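You operate a simulated robot arm through the tools that you are given. There is no shell and no other tool.

Carry out the task below with a simulated robot arm. There is one attempt and no reset: what you move stays moved.

JOB
Stop the blower, tape the test duct's leaking seam, then rerun it till the gauge reads GOOD and stop it.
Fine: tape with the blower off, use the teal tape card and put it back; the blue selector and the other cards stay.
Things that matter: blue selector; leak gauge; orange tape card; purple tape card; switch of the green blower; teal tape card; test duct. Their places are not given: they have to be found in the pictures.

The check looks at the end state, three seconds after you hand in, the way a careful person would. Anything else that was tipped, shoved, dropped, spilled or broken makes it a failure.

ROBOT AND FRAMES
A 7-joint arm with a two-finger parallel gripper, fixed in place. Base frame: the origin is at the foot of the arm, x ahead of it, y to its left, z up; the work surface is at about z = 0.891. Readings come in m, rad, newtons and seconds.
Its first joint turns from -2.897 to 2.897 rad. Payload 4.4 kg.
The TCP is the grasp point between the finger pads, 0.023 m short of the fingertips. In the tool frame z runs along the fingers and y along their closing line. Largest opening 0.094 m; finger width 0.038, thickness 0.01; the body of the gripper, 0.054 by 0.096 m, starts 0.039 m behind the TCP.
Orientation is told as [roll, pitch, yaw] about the base's x, y, z axes, in that order, counted from this pose: with the fingers straight down and closing along the base's y, the tool's x points along the base's -x, its y along +y and its z along -z.

CONTROLS
- The arm moves only by the tool send_rows. Its argument "moves" is text: rows parted by semicolons, each of 7 numbers parted by spaces: the turn, a rotation vector about the base's x, y, z in rad, then the shift along the base's x, y, z in m, then the closure, from 0 (fully open) to 1 (shut). In form: rx ry rz x y z grip; .... A call has 1 to 20 rows; each row is the pose to reach, as a shift and turn from the pose commanded when the call began. Each row takes 0.2 s and may step no farther than 0.05 m and 0.15 rad from the row before; otherwise, or with a gripper value out of range, the whole call is refused. Where a pose cannot be reached the arm comes as near as it can. A force on the tool above 40 N (or 10 N above the force at the start of the call, whichever is more), or a blocked arm, ends the call early, and 0.2 s more pass. Each finger travels about 0.072 m/s and halts on what it meets, pressing with about 24 N; the grip force reading is that of the motor and also rises with nothing between the fingers. The clock runs only during rows and for 0.2 s after the last one: add rows that repeat a pose to give the fingers time. The reply holds the time, the measured pose of the TCP, the force on the tool along the base axes, the opening and the grip force, in the units named above and with some noise, with the torque about the TCP (base axes, N m) and any sound that the robot's microphone picked up, and new pictures: "show" is both (left out), scene, wrist or none.
- Cameras (640 x 400 px; columns grow to the right, rows downward): "scene" is fixed at [0.2206, 0.4999, 1.4405]; the picture's right is [-0.05, -1.00, 0.00], its down [-0.62, 0.03, -0.79] and it looks along [0.79, -0.04, -0.62] (base axes); focal length 274 px, centre (320, 200). "wrist" rides on the gripper at [0.086, 0.016, -0.075] in the tool frame; the picture's right is [-0.18, 0.98, 0.00], its down [-0.58, -0.11, -0.81] and it looks along [-0.79, -0.15, 0.59] (tool axes); focal length 243 px, centre (320, 200).
- measure_at(camera, pixels): for up to 12 pixels [column, row] of the newest picture of that camera ("zoom" is the newest enlarged one), the place [x, y, z] in the base frame of the surface seen there, good to about 0.002 m. The clock stands still meanwhile.
- close_up(camera, box): a new picture of the part [left, top, right, bottom] of that camera's present view, enlarged. The clock stands still meanwhile.
- finish_job(): hands the job in; it is judged then, once.

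Open the gripper and draw the arm clear of the work before you hand the job in, unless the task says otherwise.

The tools are called after "Request:" by a JSON object that holds its "op" and its "data". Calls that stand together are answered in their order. send_rows: Moves the arm, as the interface text tells. Its arguments: {"type":"object","properties":{"moves":{"type":"string"},"show":{"type":"string","enum":["both","scene","wrist","none"]}},"required":["moves"]} The other tools are called the same way: measure_at (camera, pixels) gives the place of the surface under pixels of a picture; close_up (camera, box) takes an enlarged picture of a part of a camera's view; finish_job () hands the job in.

At the start:

```text
time_s: 0.0
position: [0.7921, 0.3249, 1.1894]
orientation: [0.0, -0.002, 0.0]
force: [-0.3, 0.4, -0.3]
wrist_torque: [0.01, 0.03, 0.05]
grip_width: 0.0939
gripper_force: 0.1
```

scene: 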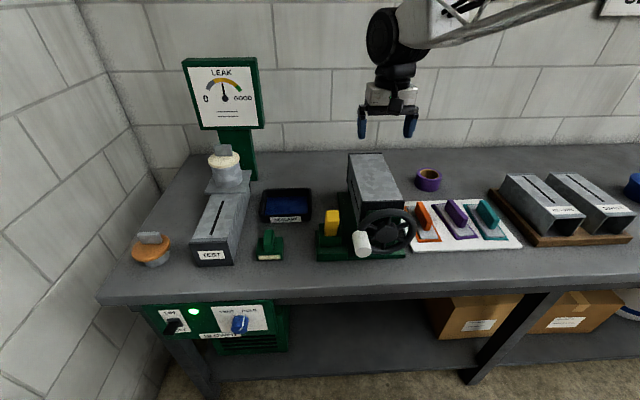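
wrist: 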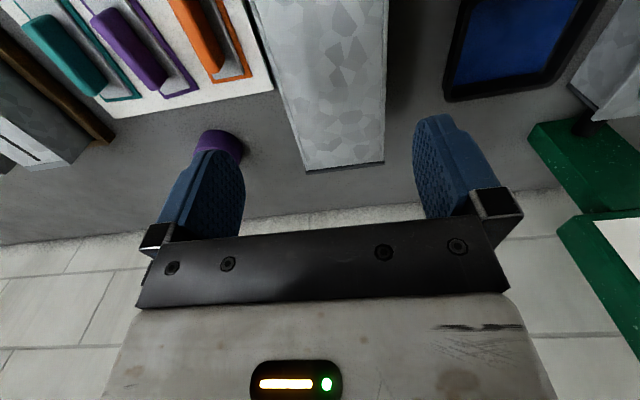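

The scene shows the leak gauge at (222,93), the test duct at (218,225), the blower panel with a black switch at (175,325), the blue selector at (240,323) and the tape cards at (425..490,220). I'll look closer at these.

Request:
{"op": "close_up", "data": {"camera": "scene", "box": [130, 290, 300, 396]}}

Request:
{"op": "close_up", "data": {"camera": "scene", "box": [120, 130, 320, 280]}}

Request:
{"op": "close_up", "data": {"camera": "scene", "box": [390, 150, 550, 260]}}

Request:
{"op": "close_up", "data": {"camera": "scene", "box": [170, 45, 290, 130]}}

```text
3.76 times, centred on (215, 343) of scene
```

zoom: 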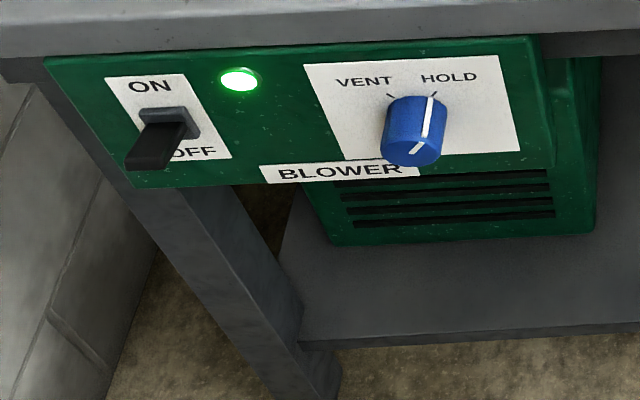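

```text
2.67 times, centred on (220, 205) of scene
```

zoom: 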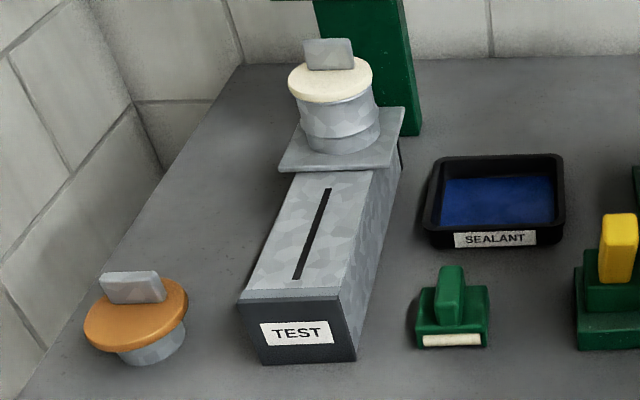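

```text
3.64 times, centred on (470, 205) of scene
```

zoom: 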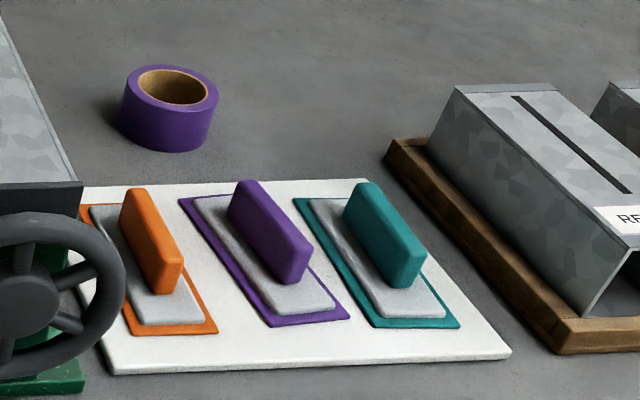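

```text
4.71 times, centred on (230, 88) of scene
```

zoom: 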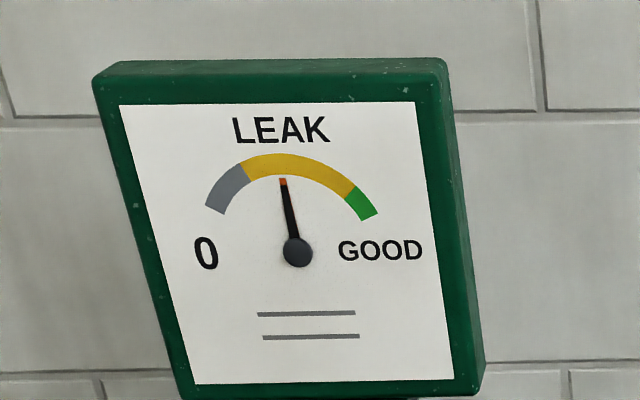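

Lamp is green, so the blower runs; the gauge reads in the amber zone. I measure key points in the panel first.

Request:
{"op": "measure_at", "data": {"camera": "scene", "pixels": [[194, 311], [177, 321], [168, 331], [181, 320], [240, 313], [238, 330], [160, 310], [265, 310], [200, 325], [150, 300], [110, 300], [300, 290]]}}

Request:
{"op": "measure_at", "data": {"camera": "scene", "pixels": [[222, 202], [212, 233], [205, 239], [235, 240], [195, 240], [243, 195], [211, 197], [207, 255], [224, 178], [228, 155], [150, 238], [150, 250]]}}

Request:
{"op": "measure_at", "data": {"camera": "scene", "pixels": [[484, 203], [493, 220], [497, 214], [482, 199], [490, 230], [472, 205], [500, 236], [505, 240], [464, 200], [495, 245], [457, 210], [425, 216]]}}

```text
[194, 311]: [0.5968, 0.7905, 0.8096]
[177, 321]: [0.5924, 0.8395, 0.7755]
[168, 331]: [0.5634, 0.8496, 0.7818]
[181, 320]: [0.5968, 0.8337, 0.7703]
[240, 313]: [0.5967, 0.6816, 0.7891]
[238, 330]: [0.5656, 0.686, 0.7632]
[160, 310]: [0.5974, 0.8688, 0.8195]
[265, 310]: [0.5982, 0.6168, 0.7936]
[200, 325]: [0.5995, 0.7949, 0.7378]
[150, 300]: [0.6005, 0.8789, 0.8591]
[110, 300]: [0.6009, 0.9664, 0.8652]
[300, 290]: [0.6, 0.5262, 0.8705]
```

```text
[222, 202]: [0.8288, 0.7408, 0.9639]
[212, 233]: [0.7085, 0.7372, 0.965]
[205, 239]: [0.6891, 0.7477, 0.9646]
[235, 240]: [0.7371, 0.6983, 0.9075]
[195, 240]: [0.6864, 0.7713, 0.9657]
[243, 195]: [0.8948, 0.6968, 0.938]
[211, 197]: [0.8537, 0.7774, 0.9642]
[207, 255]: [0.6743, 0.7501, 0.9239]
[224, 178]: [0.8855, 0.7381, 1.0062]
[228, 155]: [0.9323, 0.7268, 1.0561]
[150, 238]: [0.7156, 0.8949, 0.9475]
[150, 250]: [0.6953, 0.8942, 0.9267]
```

```text
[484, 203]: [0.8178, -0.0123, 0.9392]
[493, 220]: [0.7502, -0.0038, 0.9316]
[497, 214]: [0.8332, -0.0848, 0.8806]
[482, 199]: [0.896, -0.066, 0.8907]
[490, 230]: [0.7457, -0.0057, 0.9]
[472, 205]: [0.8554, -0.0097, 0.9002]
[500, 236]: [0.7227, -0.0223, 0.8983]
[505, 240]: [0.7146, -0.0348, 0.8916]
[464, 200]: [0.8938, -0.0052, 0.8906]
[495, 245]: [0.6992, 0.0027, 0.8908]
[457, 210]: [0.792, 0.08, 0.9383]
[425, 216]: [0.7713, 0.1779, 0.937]
```

I'll measure the switch lever, lamp and surroundings from a zoomed picture.

Request:
{"op": "close_up", "data": {"camera": "scene", "box": [145, 300, 209, 340]}}

```text
10.00 times, centred on (177, 320) of scene
```

zoom: 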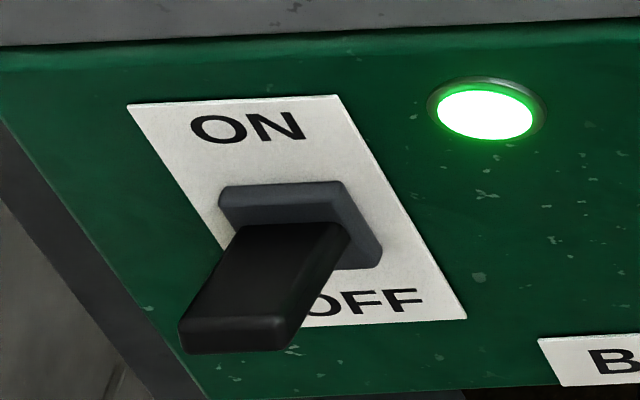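

Request:
{"op": "measure_at", "data": {"camera": "zoom", "pixels": [[240, 235], [330, 235], [290, 260], [190, 310], [275, 310], [235, 315], [230, 340], [190, 340], [280, 200], [230, 200], [365, 250], [330, 300]]}}

Request:
{"op": "measure_at", "data": {"camera": "zoom", "pixels": [[140, 108], [330, 100], [460, 315], [480, 110], [315, 270], [280, 340], [185, 322], [272, 322], [5, 80], [30, 30], [380, 365], [220, 390]]}}

```text
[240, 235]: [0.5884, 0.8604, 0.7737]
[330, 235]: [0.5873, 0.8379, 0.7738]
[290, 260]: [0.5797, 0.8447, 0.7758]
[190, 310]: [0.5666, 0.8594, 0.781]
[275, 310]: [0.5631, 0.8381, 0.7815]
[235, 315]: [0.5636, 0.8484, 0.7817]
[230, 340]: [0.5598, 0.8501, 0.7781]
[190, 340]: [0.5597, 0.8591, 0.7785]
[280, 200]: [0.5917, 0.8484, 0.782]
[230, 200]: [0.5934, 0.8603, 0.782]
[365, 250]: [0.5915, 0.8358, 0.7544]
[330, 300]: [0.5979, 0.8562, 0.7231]
```

```text
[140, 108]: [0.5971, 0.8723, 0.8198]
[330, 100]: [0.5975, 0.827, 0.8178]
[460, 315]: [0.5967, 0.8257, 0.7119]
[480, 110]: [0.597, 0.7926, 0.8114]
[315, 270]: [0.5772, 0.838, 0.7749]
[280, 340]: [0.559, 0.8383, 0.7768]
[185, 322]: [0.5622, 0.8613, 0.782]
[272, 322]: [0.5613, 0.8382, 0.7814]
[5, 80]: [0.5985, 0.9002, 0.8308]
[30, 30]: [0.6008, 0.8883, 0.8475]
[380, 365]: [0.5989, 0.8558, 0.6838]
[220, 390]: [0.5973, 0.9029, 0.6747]
```

The lever (tip about x 0.562, y 0.849, z 0.78) tilts up to ON and must be pushed down; the panel faces −x below the bench edge. I retreat from the bench while tilting the tool to point forward, fingers closed.

Request:
{"op": "send_rows", "data": {"moves": "0 -0.12 0 -0.033 0.02 0 1; 0 -0.24 0 -0.066 0.04 0 1; 0 -0.36 0 -0.099 0.06 0 1; 0 -0.48 0 -0.132 0.08 0 1; 0 -0.6 0 -0.165 0.10 0 1; 0 -0.72 0 -0.198 0.12 0 1; 0 -0.84 0 -0.231 0.14 0 1; 0 -0.96 0 -0.264 0.16 0 1; 0 -1.08 0 -0.297 0.18 0 1; 0 -1.2 0 -0.330 0.20 0 1; 0 -1.32 0 -0.363 0.22 0 1; 0 -1.44 0 -0.396 0.24 0 1"}}

```text
time_s: 2.6
position: [0.3946, 0.565, 1.189]
orientation: [0.011, -1.444, -0.011]
force: [-0.3, -0.4, 0.9]
wrist_torque: [0.02, -0.02, -0.01]
grip_width: 0.0
gripper_force: 24.1
```

scene: 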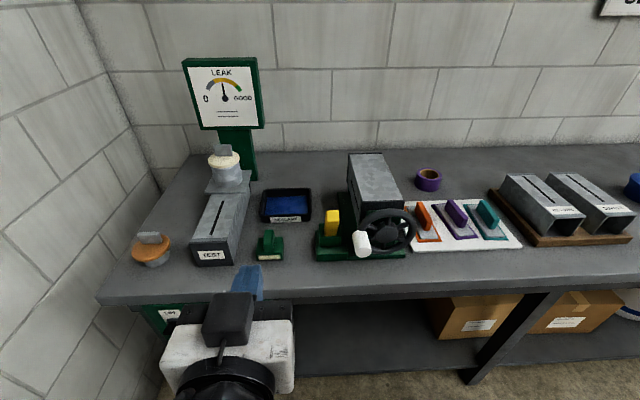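
wrist: 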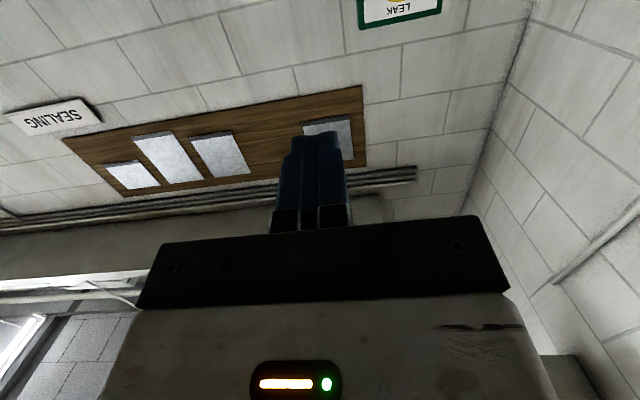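

Pose reached well. I now lower in front of the bench and yaw the tool slightly toward the outside, staying clear at x ≈ 0.45.

Request:
{"op": "send_rows", "data": {"moves": "0 0 0.035 0.005 0.0245 -0.032 1; 0 0 0.07 0.01 0.049 -0.064 1; 0 0 0.105 0.015 0.0735 -0.096 1; 0 0 0.14 0.02 0.098 -0.128 1; 0 0 0.175 0.025 0.1225 -0.16 1; 0 0 0.21 0.03 0.147 -0.192 1; 0 0 0.245 0.035 0.1715 -0.224 1; 0 0 0.28 0.04 0.196 -0.256 1; 0 0 0.315 0.045 0.2205 -0.288 1; 0 0 0.35 0.05 0.245 -0.32 1; 0 0 0.35 0.05 0.26 -0.349 1"}}

```text
time_s: 5.0
position: [0.4461, 0.8251, 0.8415]
orientation: [0.009, -1.442, 0.34]
force: [-0.2, 0.1, 1.1]
wrist_torque: [-0.01, 0.01, 0.02]
grip_width: 0.0
gripper_force: 23.8
```

scene: 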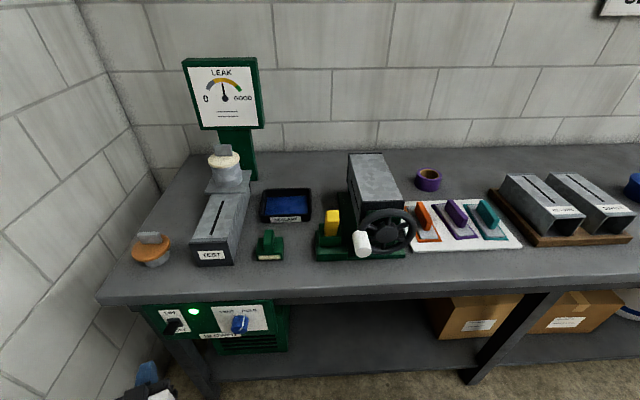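
wrist: 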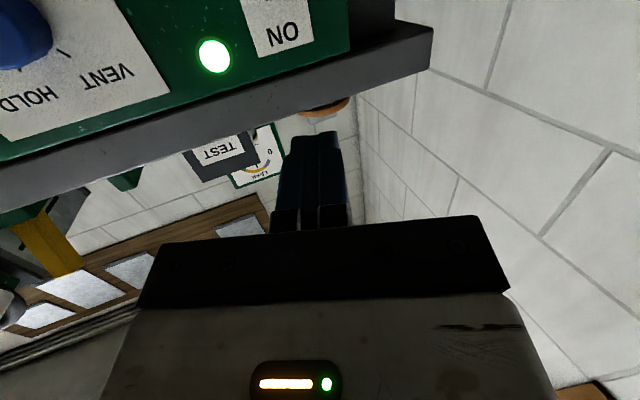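

Switch is straight ahead of the fingers. I advance so the fingertips sit just above the lever, at about (0.575, 0.85, 0.825).

Request:
{"op": "send_rows", "data": {"moves": "0 0 0 0.036 0.006 0 1; 0 0 0 0.072 0.012 0 1; 0 0 0 0.107 0.017 0 1; 0 0 0 0.107 0.017 -0.012 1"}}

Request:
{"op": "close_up", "data": {"camera": "scene", "box": [130, 290, 300, 396]}}

```text
time_s: 6.0
position: [0.5528, 0.8433, 0.8281]
orientation: [0.002, -1.442, 0.346]
force: [0.4, 0.3, -0.1]
wrist_torque: [-0.01, 0.03, -0.02]
grip_width: 0.0
gripper_force: 24.1
```

scene: 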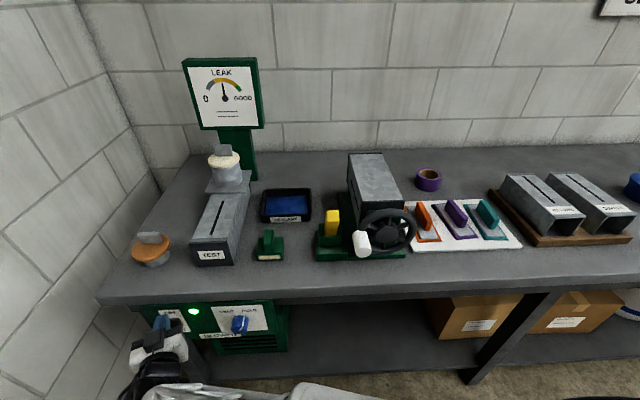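
wrist: 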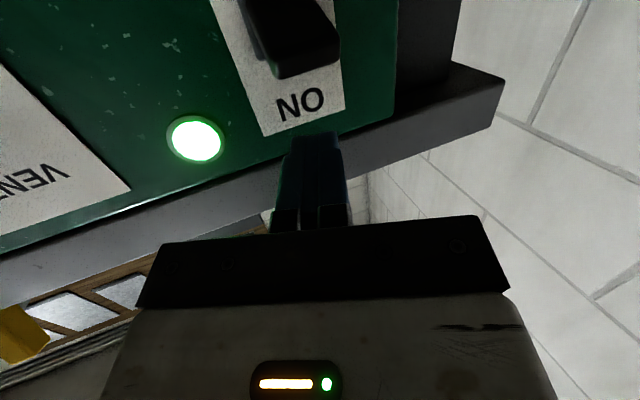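

```text
3.76 times, centred on (215, 343) of scene
```

zoom: 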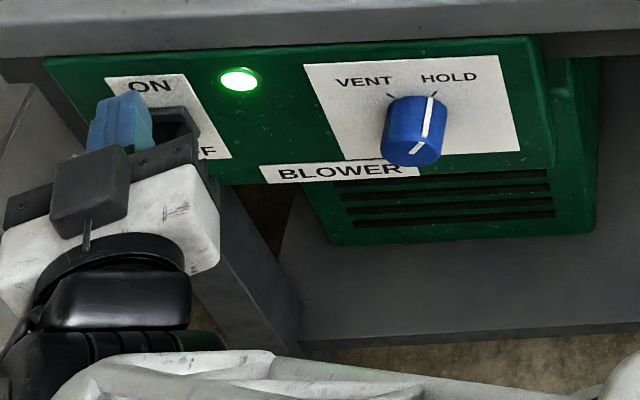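

Fingers are above the lever and nothing touched. I press down in small steps.

Request:
{"op": "send_rows", "data": {"moves": "0 0 0 0 0 -0.012 1; 0 0 0 0 0 -0.022 1; 0 0 0 0 0 -0.03 1; 0 0 0 0 0 -0.037 1; 0 0 0 0 0 -0.044 1"}}

Request:
{"op": "close_up", "data": {"camera": "scene", "box": [130, 290, 300, 396]}}

```text
time_s: 7.2
position: [0.5534, 0.8405, 0.785]
orientation: [0.004, -1.441, 0.349]
force: [0.1, 0.0, 0.1]
wrist_torque: [-0.01, 0.02, 0.01]
grip_width: 0.0001
gripper_force: 24.3
```

scene: 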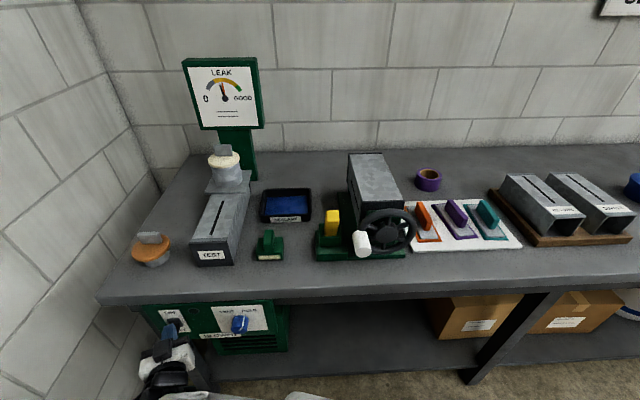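
wrist: 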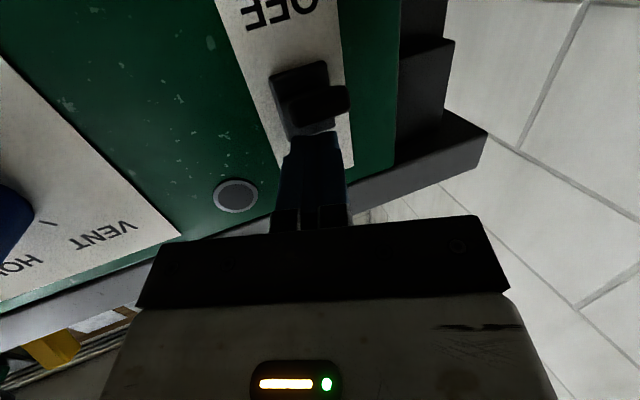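

```text
3.76 times, centred on (215, 343) of scene
```

zoom: 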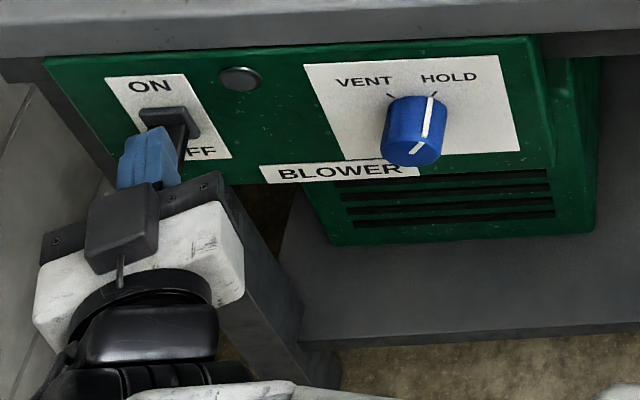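

The lamp is out and the lever points to OFF: the blower is stopped. I back off, rise and unwind the yaw.

Request:
{"op": "send_rows", "data": {"moves": "0 0 0 -0.04 -0.01 0.004 1; 0 0 0 -0.085 -0.02 0.008 1; 0 0 0 -0.13 -0.03 0.02 1; 0 0 -0.04 -0.14 -0.035 0.065 1; 0 0 -0.08 -0.14 -0.04 0.11 1; 0 0 -0.12 -0.14 -0.045 0.155 1; 0 0 -0.16 -0.14 -0.05 0.2 1; 0 0 -0.2 -0.14 -0.055 0.245 1; 0 0 -0.24 -0.14 -0.06 0.29 1; 0 0 -0.28 -0.14 -0.065 0.335 1; 0 0 -0.32 -0.14 -0.07 0.38 1; 0 0 -0.349 -0.14 -0.07 0.42 1"}}

Request:
{"op": "close_up", "data": {"camera": "scene", "box": [130, 290, 300, 396]}}

Request:
{"op": "close_up", "data": {"camera": "scene", "box": [180, 140, 276, 200]}}

Request:
{"op": "measure_at", "data": {"camera": "zoom", "pixels": [[180, 300], [420, 300], [300, 310], [300, 60], [300, 30], [280, 330], [200, 100], [390, 100]]}}

```text
time_s: 9.8
position: [0.4145, 0.773, 1.1931]
orientation: [-0.084, -1.437, 0.08]
force: [0.0, -0.8, 0.0]
wrist_torque: [-0.02, -0.02, 0.0]
grip_width: 0.0001
gripper_force: 24.3
```

scene: 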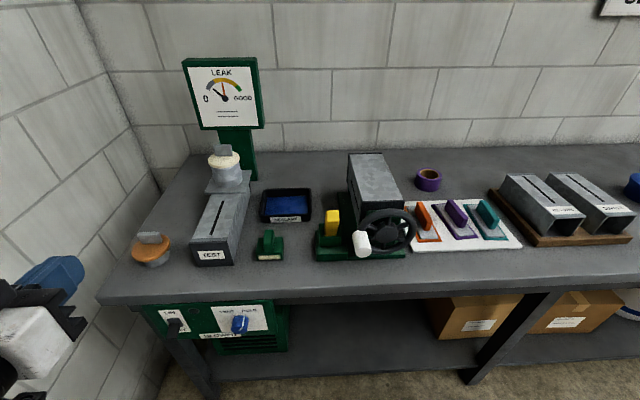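
wrist: 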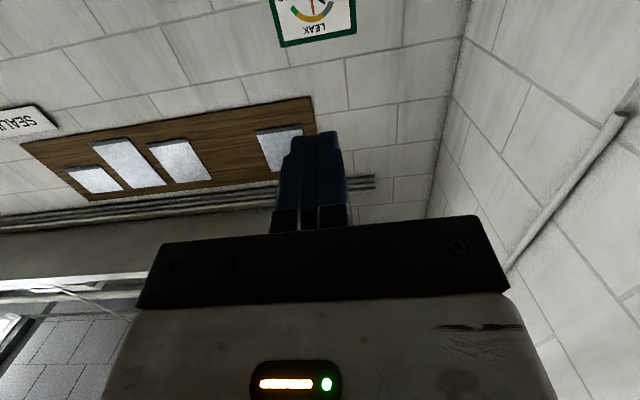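

```text
3.76 times, centred on (215, 343) of scene
```

zoom: 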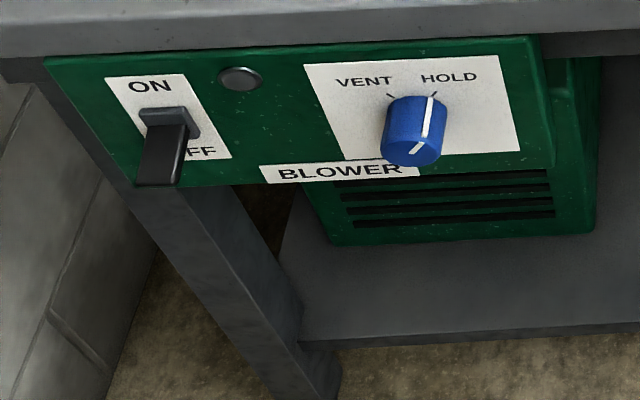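

```text
6.67 times, centred on (228, 170) of scene
```

zoom: 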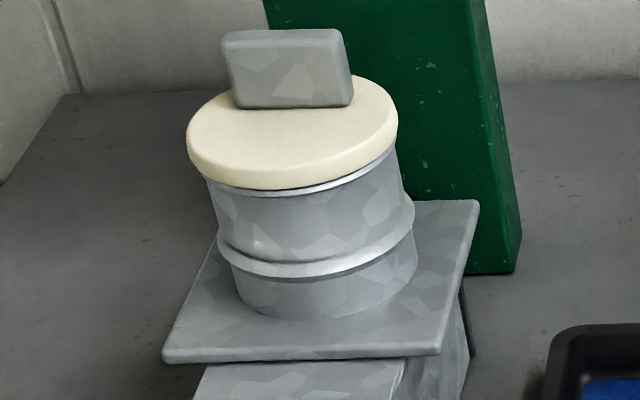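

```text
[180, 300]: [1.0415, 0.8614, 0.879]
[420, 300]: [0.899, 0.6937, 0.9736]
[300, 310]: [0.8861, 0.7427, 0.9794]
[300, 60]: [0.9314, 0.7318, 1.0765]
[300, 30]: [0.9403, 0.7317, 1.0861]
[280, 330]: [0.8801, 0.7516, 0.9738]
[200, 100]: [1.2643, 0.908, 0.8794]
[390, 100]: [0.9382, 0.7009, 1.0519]
```

Blower OFF, selector still at HOLD. Before fetching the card I test whether the arm reaches above the seam centre (0.77, 0.738) with a partially tilted tool, staying high.

Request:
{"op": "send_rows", "data": {"moves": "0 0.1 0 0.044 -0.004 0 0.5; 0 0.2 0 0.088 -0.009 0 0.5; 0 0.3 0 0.132 -0.013 0 0.5; 0 0.4 0 0.176 -0.018 0 0.5; 0 0.5 0 0.22 -0.022 0 0.5; 0 0.6 0 0.264 -0.027 0 0.5; 0 0.7 0 0.308 -0.031 0 0.5; 0 0.79 0 0.352 -0.035 0 0.5; 0 0.79 0 0.356 -0.035 -0.04 0.5; 0 0.79 0 0.356 -0.035 -0.06 0.5"}}

```text
time_s: 12.0
position: [0.7708, 0.7364, 1.1474]
orientation: [0.002, -0.653, -0.001]
force: [-0.3, -0.2, 0.7]
wrist_torque: [0.02, 0.02, 0.0]
grip_width: 0.047
gripper_force: 0.0
```

scene: 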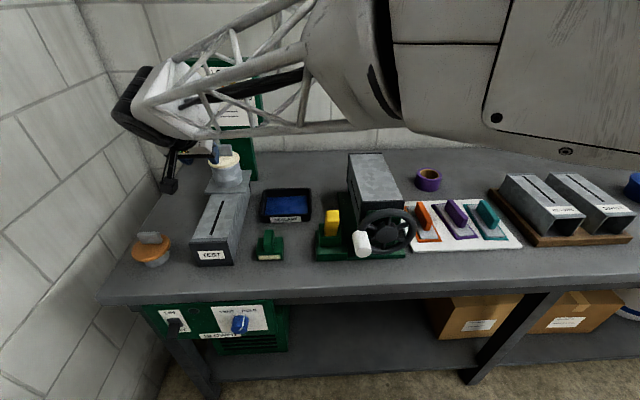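
wrist: 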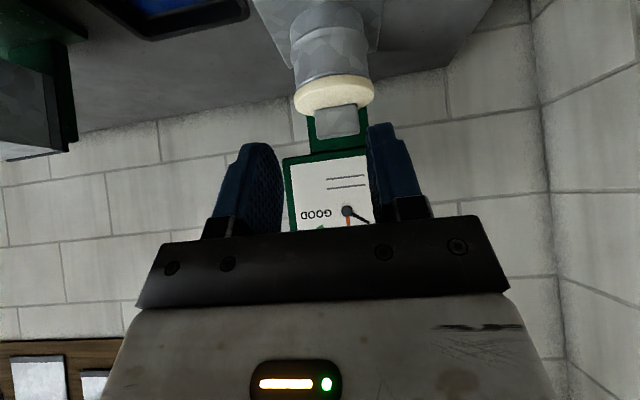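

Reached exactly. I test a smaller tilt (0.4 rad) and a lower height here, since that gives more clearance for the wrist camera.

Request:
{"op": "send_rows", "data": {"moves": "0 0.1 0 0 0 -0.03 0.5; 0 0.2 0 0 0 -0.06 0.5; 0 0.25 0 0 0 -0.09 0.5; 0 0.25 0 0 0 -0.115 0.5; 0 0.25 0 0 0 -0.115 0.5"}}

```text
time_s: 13.2
position: [0.7692, 0.7365, 1.0301]
orientation: [0.002, -0.401, -0.001]
force: [0.1, -0.4, -0.2]
wrist_torque: [-0.01, 0.0, -0.01]
grip_width: 0.0471
gripper_force: 0.0
```

scene: 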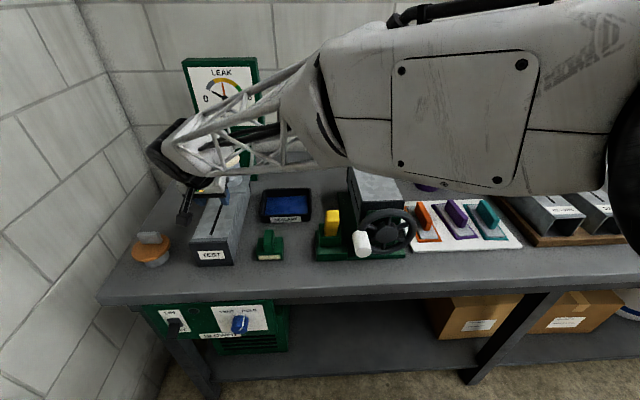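
wrist: 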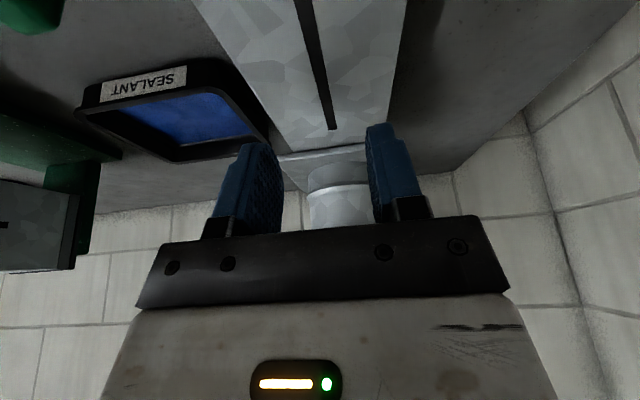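

Reach is fine at 0.4 rad tilt. I measure the seam ends in the wrist view (slot from (300,0) to (333,130)).

Request:
{"op": "measure_at", "data": {"camera": "wrist", "pixels": [[332, 128], [333, 133], [318, 70], [304, 10], [345, 70], [285, 70], [380, 70], [230, 50], [300, 3], [404, 30]]}}

Request:
{"op": "close_up", "data": {"camera": "wrist", "box": [190, 0, 430, 150]}}

```text
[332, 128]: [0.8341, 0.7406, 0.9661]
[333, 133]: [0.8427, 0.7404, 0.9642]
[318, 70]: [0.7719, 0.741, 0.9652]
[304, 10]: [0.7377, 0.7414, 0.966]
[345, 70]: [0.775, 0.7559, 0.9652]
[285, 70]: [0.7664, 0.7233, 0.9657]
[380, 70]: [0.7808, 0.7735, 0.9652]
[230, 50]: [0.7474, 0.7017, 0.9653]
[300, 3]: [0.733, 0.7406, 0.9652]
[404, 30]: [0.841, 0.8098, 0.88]
```

```text
2.67 times, centred on (310, 75) of wrist
```

zoom: 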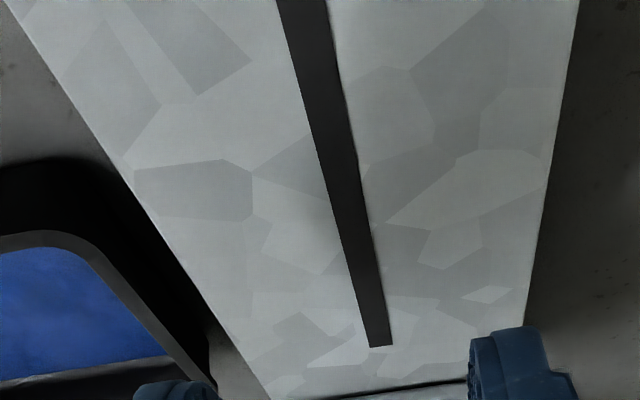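

Seam lies along x at y ≈ 0.741, z 0.965, far end x ≈ 0.836. I raise and then traverse to the teal card keeping this tilt.

Request:
{"op": "send_rows", "data": {"moves": "0 0 0 -0.01 0 0.045 0.2; 0 0 0 -0.02 0 0.09 0.2; 0 0 0 -0.03 -0.01 0.13 0.2; 0 0 0 -0.03 -0.05 0.15 0.2; 0 0 0 -0.03 -0.095 0.16 0.2; 0 0 0 -0.03 -0.14 0.16 0.2; 0 0 0 -0.03 -0.185 0.16 0.2; 0 0 0 -0.03 -0.23 0.16 0.2; 0 0 0 -0.03 -0.275 0.16 0.2; 0 0 0 -0.03 -0.32 0.16 0.2; 0 0 0 -0.03 -0.365 0.16 0.2; 0 0 0 -0.03 -0.41 0.16 0.2; 0 0 0 -0.03 -0.455 0.16 0.2; 0 0 0 -0.03 -0.5 0.16 0.2; 0 0 0 -0.03 -0.545 0.16 0.2; 0 0 0 -0.03 -0.59 0.16 0.2; 0 0 0 -0.03 -0.635 0.16 0.2; 0 0 0 -0.03 -0.68 0.16 0.2; 0 0 0 -0.03 -0.72 0.14 0.2; 0 0 0 -0.03 -0.755 0.11 0.2"}}

```text
time_s: 17.4
position: [0.7385, -0.018, 1.1392]
orientation: [0.002, -0.401, -0.001]
force: [-1.0, -0.2, 0.2]
wrist_torque: [0.02, 0.0, 0.01]
grip_width: 0.0755
gripper_force: 0.0
```

scene: 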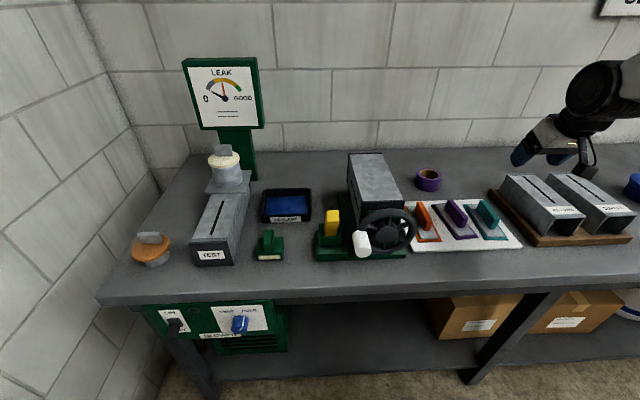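
wrist: 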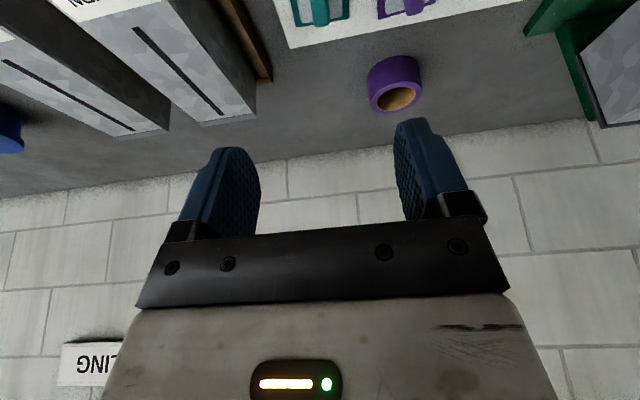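

The scene is unobstructed now. I zoom on the teal card to measure handle and plate, and on the duct for the seam's near end.

Request:
{"op": "close_up", "data": {"camera": "scene", "box": [450, 190, 530, 250]}}

Request:
{"op": "measure_at", "data": {"camera": "zoom", "pixels": [[220, 90], [270, 90], [330, 225], [410, 225], [370, 235], [310, 160], [350, 150], [300, 300], [430, 300], [370, 300], [280, 220], [200, 105]]}}

Request:
{"op": "close_up", "data": {"camera": "scene", "box": [180, 185, 260, 245]}}

Request:
{"op": "measure_at", "data": {"camera": "zoom", "pixels": [[250, 390], [252, 375], [255, 360], [300, 250], [345, 140], [350, 128], [120, 385], [360, 385]]}}

```text
6.67 times, centred on (490, 220) of scene
```

zoom: 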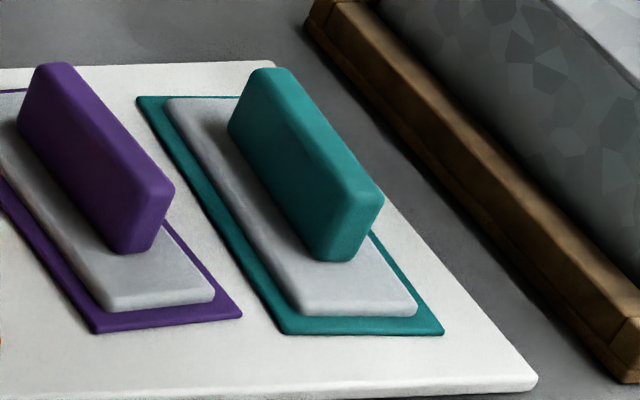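

```text
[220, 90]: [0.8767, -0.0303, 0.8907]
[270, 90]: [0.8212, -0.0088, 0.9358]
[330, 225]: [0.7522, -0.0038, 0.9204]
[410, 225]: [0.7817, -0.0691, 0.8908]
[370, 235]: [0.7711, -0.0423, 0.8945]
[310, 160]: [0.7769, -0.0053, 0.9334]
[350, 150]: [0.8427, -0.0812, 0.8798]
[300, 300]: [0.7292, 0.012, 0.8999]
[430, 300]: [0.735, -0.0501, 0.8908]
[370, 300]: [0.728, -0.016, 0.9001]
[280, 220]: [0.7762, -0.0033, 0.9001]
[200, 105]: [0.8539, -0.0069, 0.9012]
```

```text
6.67 times, centred on (220, 215) of scene
```

zoom: 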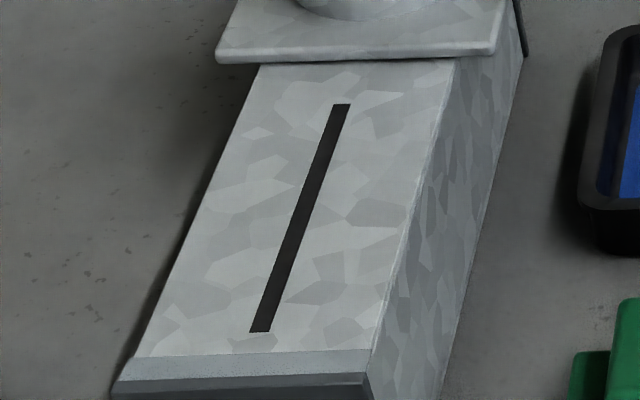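

```text
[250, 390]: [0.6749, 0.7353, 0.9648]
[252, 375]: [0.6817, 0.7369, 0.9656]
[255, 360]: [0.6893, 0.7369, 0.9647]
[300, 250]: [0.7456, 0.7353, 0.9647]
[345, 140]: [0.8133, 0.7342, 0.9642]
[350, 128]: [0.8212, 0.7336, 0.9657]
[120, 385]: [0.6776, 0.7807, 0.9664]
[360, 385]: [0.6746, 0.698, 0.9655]
```

Seam: x 0.703–0.836, y ≈ 0.7395, z 0.965. I zoom again on the teal card for its handle edges.

Request:
{"op": "close_up", "data": {"camera": "scene", "box": [464, 190, 520, 245]}}

```text
7.27 times, centred on (492, 218) of scene
```

zoom: 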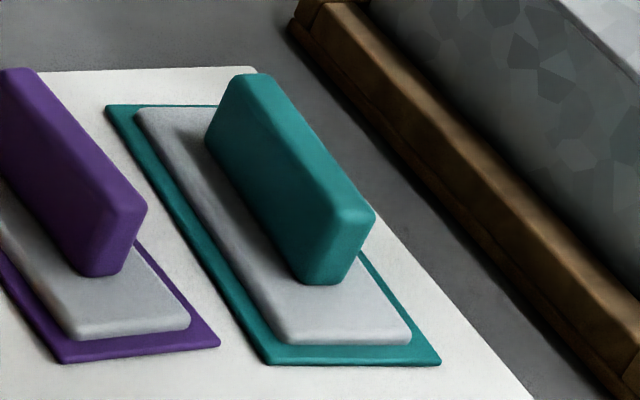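

Request:
{"op": "measure_at", "data": {"camera": "zoom", "pixels": [[335, 218], [368, 212], [350, 215], [310, 278], [343, 278], [325, 250], [240, 80], [262, 80], [215, 130], [320, 170], [300, 175], [345, 190]]}}

Request:
{"op": "measure_at", "data": {"camera": "zoom", "pixels": [[285, 336], [406, 334], [345, 335], [270, 355], [430, 358], [140, 112], [110, 110], [200, 108], [335, 300], [220, 107], [300, 320], [395, 320]]}}

```text
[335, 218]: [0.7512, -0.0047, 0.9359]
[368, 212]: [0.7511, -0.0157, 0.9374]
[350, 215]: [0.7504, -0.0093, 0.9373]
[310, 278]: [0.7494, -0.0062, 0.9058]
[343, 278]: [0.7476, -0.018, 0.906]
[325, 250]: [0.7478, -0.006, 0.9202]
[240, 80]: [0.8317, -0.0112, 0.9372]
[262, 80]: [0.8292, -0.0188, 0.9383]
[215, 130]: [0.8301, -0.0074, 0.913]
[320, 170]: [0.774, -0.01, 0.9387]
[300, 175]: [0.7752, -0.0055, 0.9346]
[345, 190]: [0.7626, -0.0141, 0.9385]
```

```text
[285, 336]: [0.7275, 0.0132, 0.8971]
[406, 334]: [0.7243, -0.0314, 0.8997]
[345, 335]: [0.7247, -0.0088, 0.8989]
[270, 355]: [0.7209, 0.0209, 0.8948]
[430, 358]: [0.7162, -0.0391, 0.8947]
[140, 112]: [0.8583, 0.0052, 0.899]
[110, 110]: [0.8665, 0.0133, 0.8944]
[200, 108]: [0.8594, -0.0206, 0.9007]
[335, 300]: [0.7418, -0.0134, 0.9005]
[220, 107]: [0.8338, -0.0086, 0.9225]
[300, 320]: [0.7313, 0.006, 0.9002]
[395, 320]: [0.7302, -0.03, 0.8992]
```

The card's long axis is yawed about −0.05 rad, its handle centre at (0.7915, −0.0125), top z 0.9385. I move above it with matched yaw and look.

Request:
{"op": "send_rows", "data": {"moves": "0 0 -0.025 0.026 0.003 -0.03 0.45; 0 0 -0.05 0.053 0.0055 -0.07 0.45; 0 0 -0.05 0.053 0.0055 -0.115 0.45; 0 0 -0.05 0.053 0.0055 -0.15 0.45; 0 0 -0.05 0.053 0.0055 -0.15 0.45"}}

Request:
{"op": "close_up", "data": {"camera": "scene", "box": [430, 140, 560, 250]}}

```text
time_s: 18.6
position: [0.7916, -0.0121, 0.9905]
orientation: [0.002, -0.403, -0.05]
force: [0.5, 0.5, 0.3]
wrist_torque: [0.02, -0.03, 0.03]
grip_width: 0.0521
gripper_force: 0.1
```

scene: 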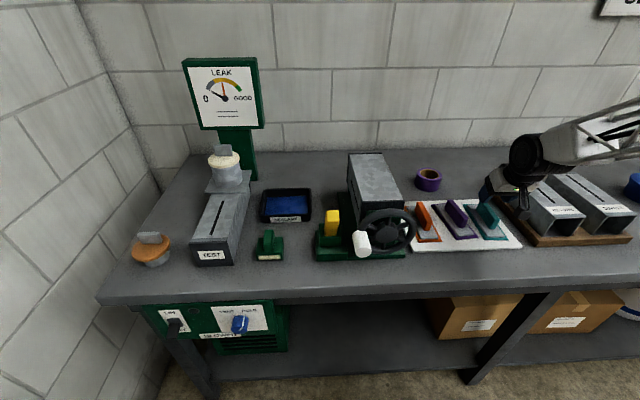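
wrist: 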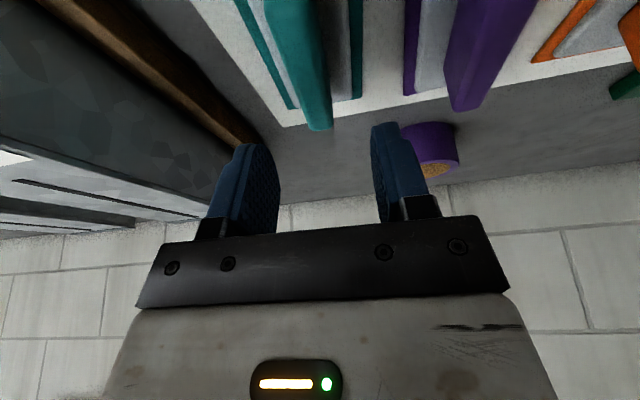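

```text
3.64 times, centred on (495, 195) of scene
```

zoom: 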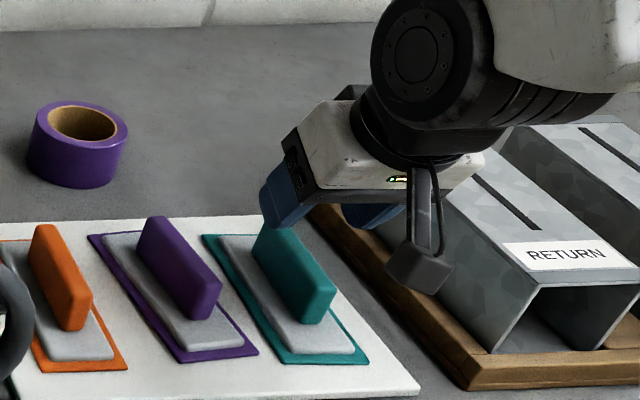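

Handle is centred between the fingers in the wrist view; the wrist camera box appears near the RETURN duct, so I check clearances.

Request:
{"op": "measure_at", "data": {"camera": "zoom", "pixels": [[415, 270], [440, 280], [430, 215], [400, 280], [470, 300], [500, 230], [540, 270], [440, 200], [380, 280], [460, 165]]}}

Request:
{"op": "measure_at", "data": {"camera": "wrist", "pixels": [[310, 110], [330, 110], [300, 60], [320, 60], [270, 10], [310, 10], [318, 126], [130, 190], [220, 100], [365, 60], [290, 95]]}}

```text
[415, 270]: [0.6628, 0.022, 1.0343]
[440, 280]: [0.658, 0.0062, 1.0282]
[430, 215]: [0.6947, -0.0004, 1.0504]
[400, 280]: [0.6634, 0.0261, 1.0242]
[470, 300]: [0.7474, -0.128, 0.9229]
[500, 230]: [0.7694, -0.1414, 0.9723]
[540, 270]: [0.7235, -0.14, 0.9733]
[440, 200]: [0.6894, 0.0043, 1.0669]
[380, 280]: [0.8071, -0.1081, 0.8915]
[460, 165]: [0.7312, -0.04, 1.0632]
```

```text
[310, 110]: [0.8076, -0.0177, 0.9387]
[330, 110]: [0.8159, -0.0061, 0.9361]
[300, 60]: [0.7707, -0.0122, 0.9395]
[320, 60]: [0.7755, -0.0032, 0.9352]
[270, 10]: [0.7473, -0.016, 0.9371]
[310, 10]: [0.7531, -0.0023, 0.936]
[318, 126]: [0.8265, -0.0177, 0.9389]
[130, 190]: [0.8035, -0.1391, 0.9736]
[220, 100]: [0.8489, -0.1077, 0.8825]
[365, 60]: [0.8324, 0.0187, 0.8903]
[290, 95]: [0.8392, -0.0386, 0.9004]
```

Clearances are ample (camera box at y≈0.02, RETURN duct at y<−0.12). I descend 0.058 m around the handle, then close.

Request:
{"op": "send_rows", "data": {"moves": "0 0 0 0 0 -0.03 0.45; 0 0 0 0 0 -0.05 0.45; 0 0 0 0 0 -0.058 0.45; 0 0 0 0 0 -0.058 0.45; 0 0 0 0 0 -0.058 0.7; 0 0 0 0 0 -0.058 0.9; 0 0 0 0 0 -0.058 0.9; 0 0 0 0 0 -0.058 0.9"}}

Request:
{"op": "close_up", "data": {"camera": "scene", "box": [430, 140, 560, 250]}}

```text
time_s: 20.4
position: [0.7942, -0.0133, 0.9324]
orientation: [0.003, -0.402, -0.049]
force: [-0.8, -0.3, 1.0]
wrist_torque: [0.0, -0.06, -0.02]
grip_width: 0.0176
gripper_force: 24.4
```

scene: 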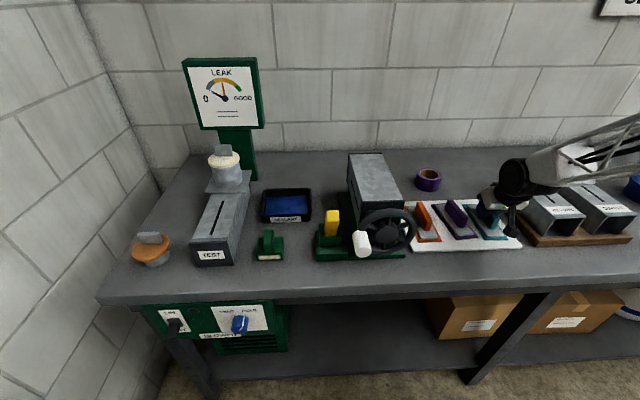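
wrist: 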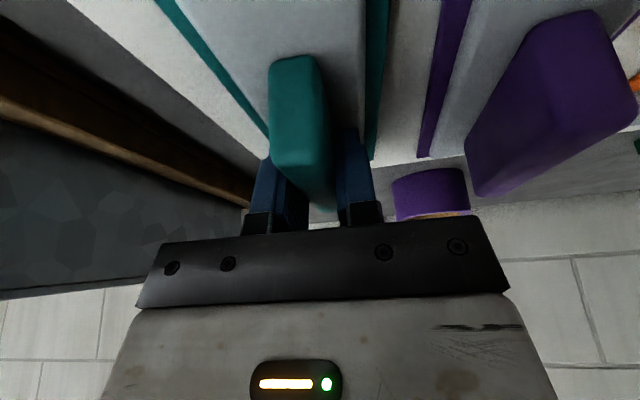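

```text
3.64 times, centred on (495, 195) of scene
```

zoom: 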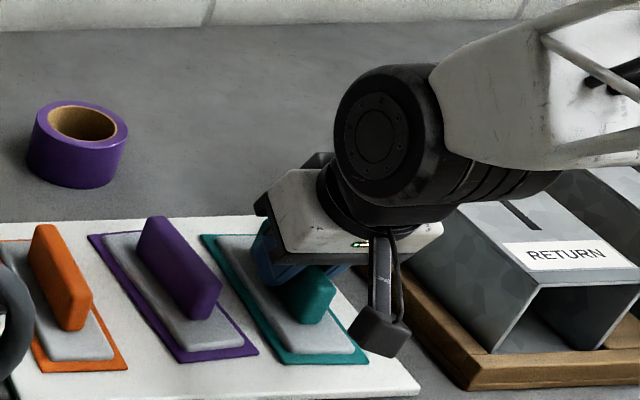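

Grip holds at 0.0176 m on the handle. I lift straight up 0.06 m and look at what comes along.

Request:
{"op": "send_rows", "data": {"moves": "0 0 0 0 0 0.015 0.9; 0 0 0 0 0 0.04 0.9; 0 0 0 0 0 0.08 0.9; 0 0 0 0 0 0.12 0.9; 0 0 0 0 0 0.12 0.9"}}

Request:
{"op": "close_up", "data": {"camera": "scene", "box": [430, 120, 560, 250]}}

```text
time_s: 21.6
position: [0.793, -0.0121, 1.0529]
orientation: [0.003, -0.403, -0.05]
force: [0.3, 0.2, -0.1]
wrist_torque: [0.02, -0.03, 0.0]
grip_width: 0.0178
gripper_force: 23.9
```

scene: 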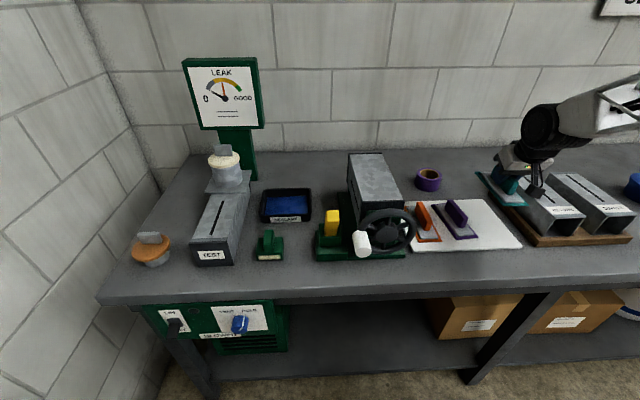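
wrist: 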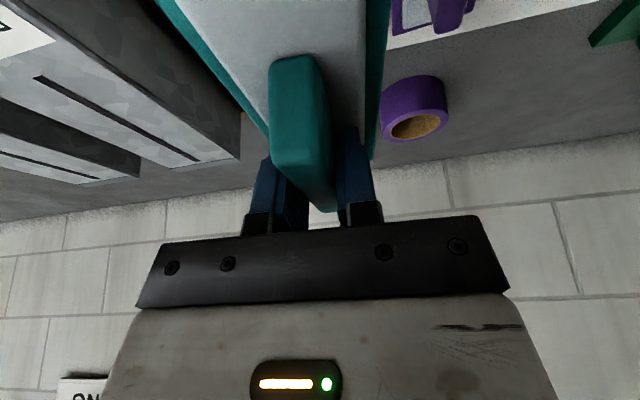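

```text
3.08 times, centred on (495, 185) of scene
```

zoom: 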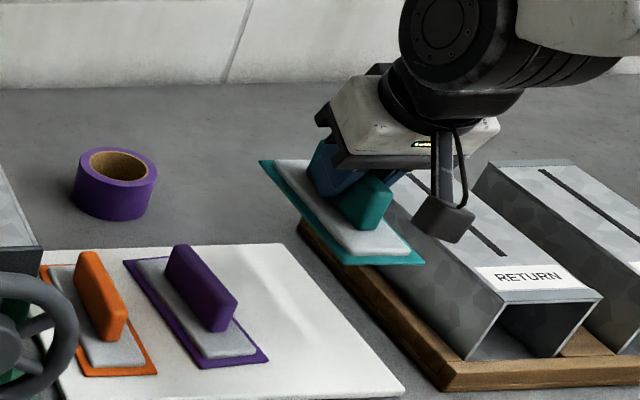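

The whole card (plate plus teal sheet) came up. I check if it hangs level and where it sits relative to the TCP.

Request:
{"op": "measure_at", "data": {"camera": "wrist", "pixels": [[215, 10], [350, 10], [255, 100], [340, 100], [262, 125], [345, 60], [172, 10], [250, 110], [378, 10], [372, 100], [371, 140], [369, 155]]}}

Request:
{"op": "measure_at", "data": {"camera": "zoom", "pixels": [[270, 165], [345, 262], [418, 261], [350, 245], [400, 245], [290, 165], [300, 200], [385, 190]]}}

```text
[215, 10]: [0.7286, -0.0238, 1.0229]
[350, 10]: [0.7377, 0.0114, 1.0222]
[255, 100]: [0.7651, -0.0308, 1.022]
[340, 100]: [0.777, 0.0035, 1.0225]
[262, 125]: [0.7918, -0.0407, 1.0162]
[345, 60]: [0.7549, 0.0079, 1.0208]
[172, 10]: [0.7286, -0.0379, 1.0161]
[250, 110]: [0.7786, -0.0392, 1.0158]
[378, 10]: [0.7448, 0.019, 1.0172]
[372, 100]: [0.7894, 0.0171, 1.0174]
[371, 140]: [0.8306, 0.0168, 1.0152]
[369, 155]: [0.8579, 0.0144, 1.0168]
```

```text
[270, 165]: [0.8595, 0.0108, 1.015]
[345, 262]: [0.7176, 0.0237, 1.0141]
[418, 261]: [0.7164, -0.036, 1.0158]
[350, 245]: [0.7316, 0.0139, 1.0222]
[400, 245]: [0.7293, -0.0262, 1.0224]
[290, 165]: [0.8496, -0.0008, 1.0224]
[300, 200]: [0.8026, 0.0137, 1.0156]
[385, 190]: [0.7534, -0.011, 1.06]
```

The card is level, centred within ~1 mm of the TCP, and its bottom is 0.0415 m below the TCP. I check the height of objects along the traverse path.

Request:
{"op": "measure_at", "data": {"camera": "scene", "pixels": [[368, 158], [375, 185], [332, 213], [388, 212], [288, 192], [225, 146], [218, 180], [240, 182], [230, 186], [212, 188]]}}

Request:
{"op": "send_rows", "data": {"moves": "0 0 0 -0.01 0 0.05 0.9; 0 0 0 -0.02 0 0.1 0.9; 0 0 0 -0.03 0 0.15 0.9; 0 0 0 -0.03 0 0.17 0.9", "show": "none"}}

```text
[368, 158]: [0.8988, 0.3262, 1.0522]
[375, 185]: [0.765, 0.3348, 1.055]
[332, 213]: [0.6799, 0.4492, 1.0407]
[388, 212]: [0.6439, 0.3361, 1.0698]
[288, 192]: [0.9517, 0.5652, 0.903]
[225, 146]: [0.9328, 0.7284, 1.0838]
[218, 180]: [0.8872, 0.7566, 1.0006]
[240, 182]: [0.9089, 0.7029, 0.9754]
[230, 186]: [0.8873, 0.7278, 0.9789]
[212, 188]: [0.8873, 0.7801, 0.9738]
```

```text
refused: row 1 steps farther than a row can; nothing moved
```

Highest object on the path is about 1.07, so z ≈ 1.19 suffices. I raise with legal steps and traverse toward the duct, removing the −0.05 yaw.

Request:
{"op": "send_rows", "data": {"moves": "0 0 0 -0.005 0 0.047 0.9; 0 0 0 -0.01 0 0.094 0.9; 0 0 0 -0.015 0.02 0.135 0.9; 0 0 0 -0.02 0.066 0.145 0.9; 0 0 0 -0.0225 0.112 0.145 0.9; 0 0 0 -0.0225 0.158 0.145 0.9; 0 0 0.01 -0.0225 0.204 0.145 0.9; 0 0 0.02 -0.0225 0.25 0.145 0.9; 0 0 0.03 -0.0225 0.296 0.145 0.9; 0 0 0.04 -0.0225 0.342 0.145 0.9; 0 0 0.05 -0.0225 0.388 0.145 0.9; 0 0 0.05 -0.0225 0.434 0.145 0.9; 0 0 0.05 -0.0225 0.48 0.145 0.9; 0 0 0.05 -0.0225 0.526 0.145 0.9; 0 0 0.05 -0.0225 0.572 0.145 0.9; 0 0 0.05 -0.0225 0.618 0.145 0.9; 0 0 0.05 -0.0225 0.664 0.145 0.9; 0 0 0.05 -0.0225 0.71 0.14 0.9; 0 0 0.05 -0.0225 0.752 0.12 0.9; 0 0 0.05 -0.0225 0.752 0.09 0.9"}}

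```text
time_s: 25.8
position: [0.7695, 0.7406, 1.1434]
orientation: [0.003, -0.403, -0.001]
force: [0.9, 0.2, 0.6]
wrist_torque: [-0.03, 0.02, -0.01]
grip_width: 0.0179
gripper_force: 24.6
```

scene: 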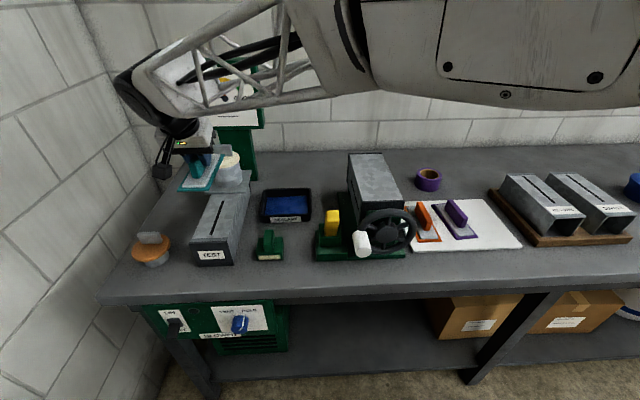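
wrist: 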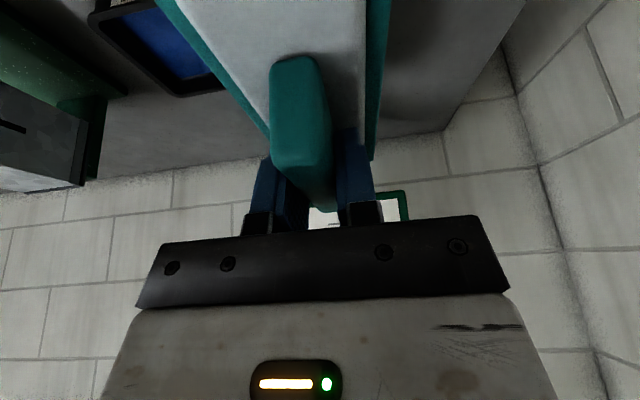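

Above the seam. I verify the card's actual edges relative to the seam before lowering.

Request:
{"op": "close_up", "data": {"camera": "scene", "box": [140, 130, 270, 270]}}

```text
2.86 times, centred on (205, 200) of scene
```

zoom: 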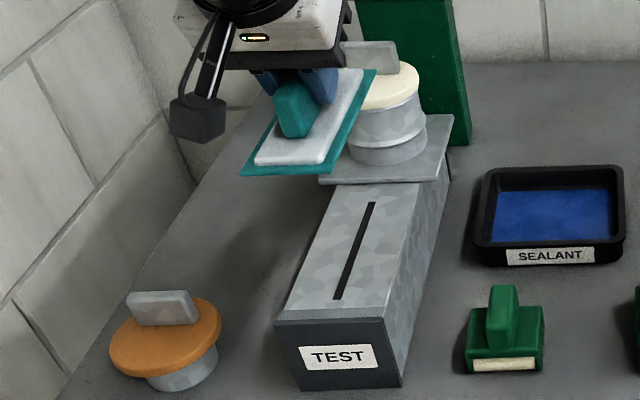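

Request:
{"op": "measure_at", "data": {"camera": "zoom", "pixels": [[245, 172], [326, 172], [285, 170], [370, 74], [345, 130], [335, 298], [342, 298], [371, 205], [355, 250], [365, 250], [256, 160], [320, 160]]}}

```text
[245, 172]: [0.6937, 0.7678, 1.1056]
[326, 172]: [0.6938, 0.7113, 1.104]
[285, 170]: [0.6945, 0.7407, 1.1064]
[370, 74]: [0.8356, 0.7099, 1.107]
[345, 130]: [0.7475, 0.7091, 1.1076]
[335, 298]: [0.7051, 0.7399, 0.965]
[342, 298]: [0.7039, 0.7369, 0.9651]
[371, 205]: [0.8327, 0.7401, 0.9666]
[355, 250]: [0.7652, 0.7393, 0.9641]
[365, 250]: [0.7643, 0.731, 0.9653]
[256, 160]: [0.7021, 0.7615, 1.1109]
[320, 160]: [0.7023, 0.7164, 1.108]
```

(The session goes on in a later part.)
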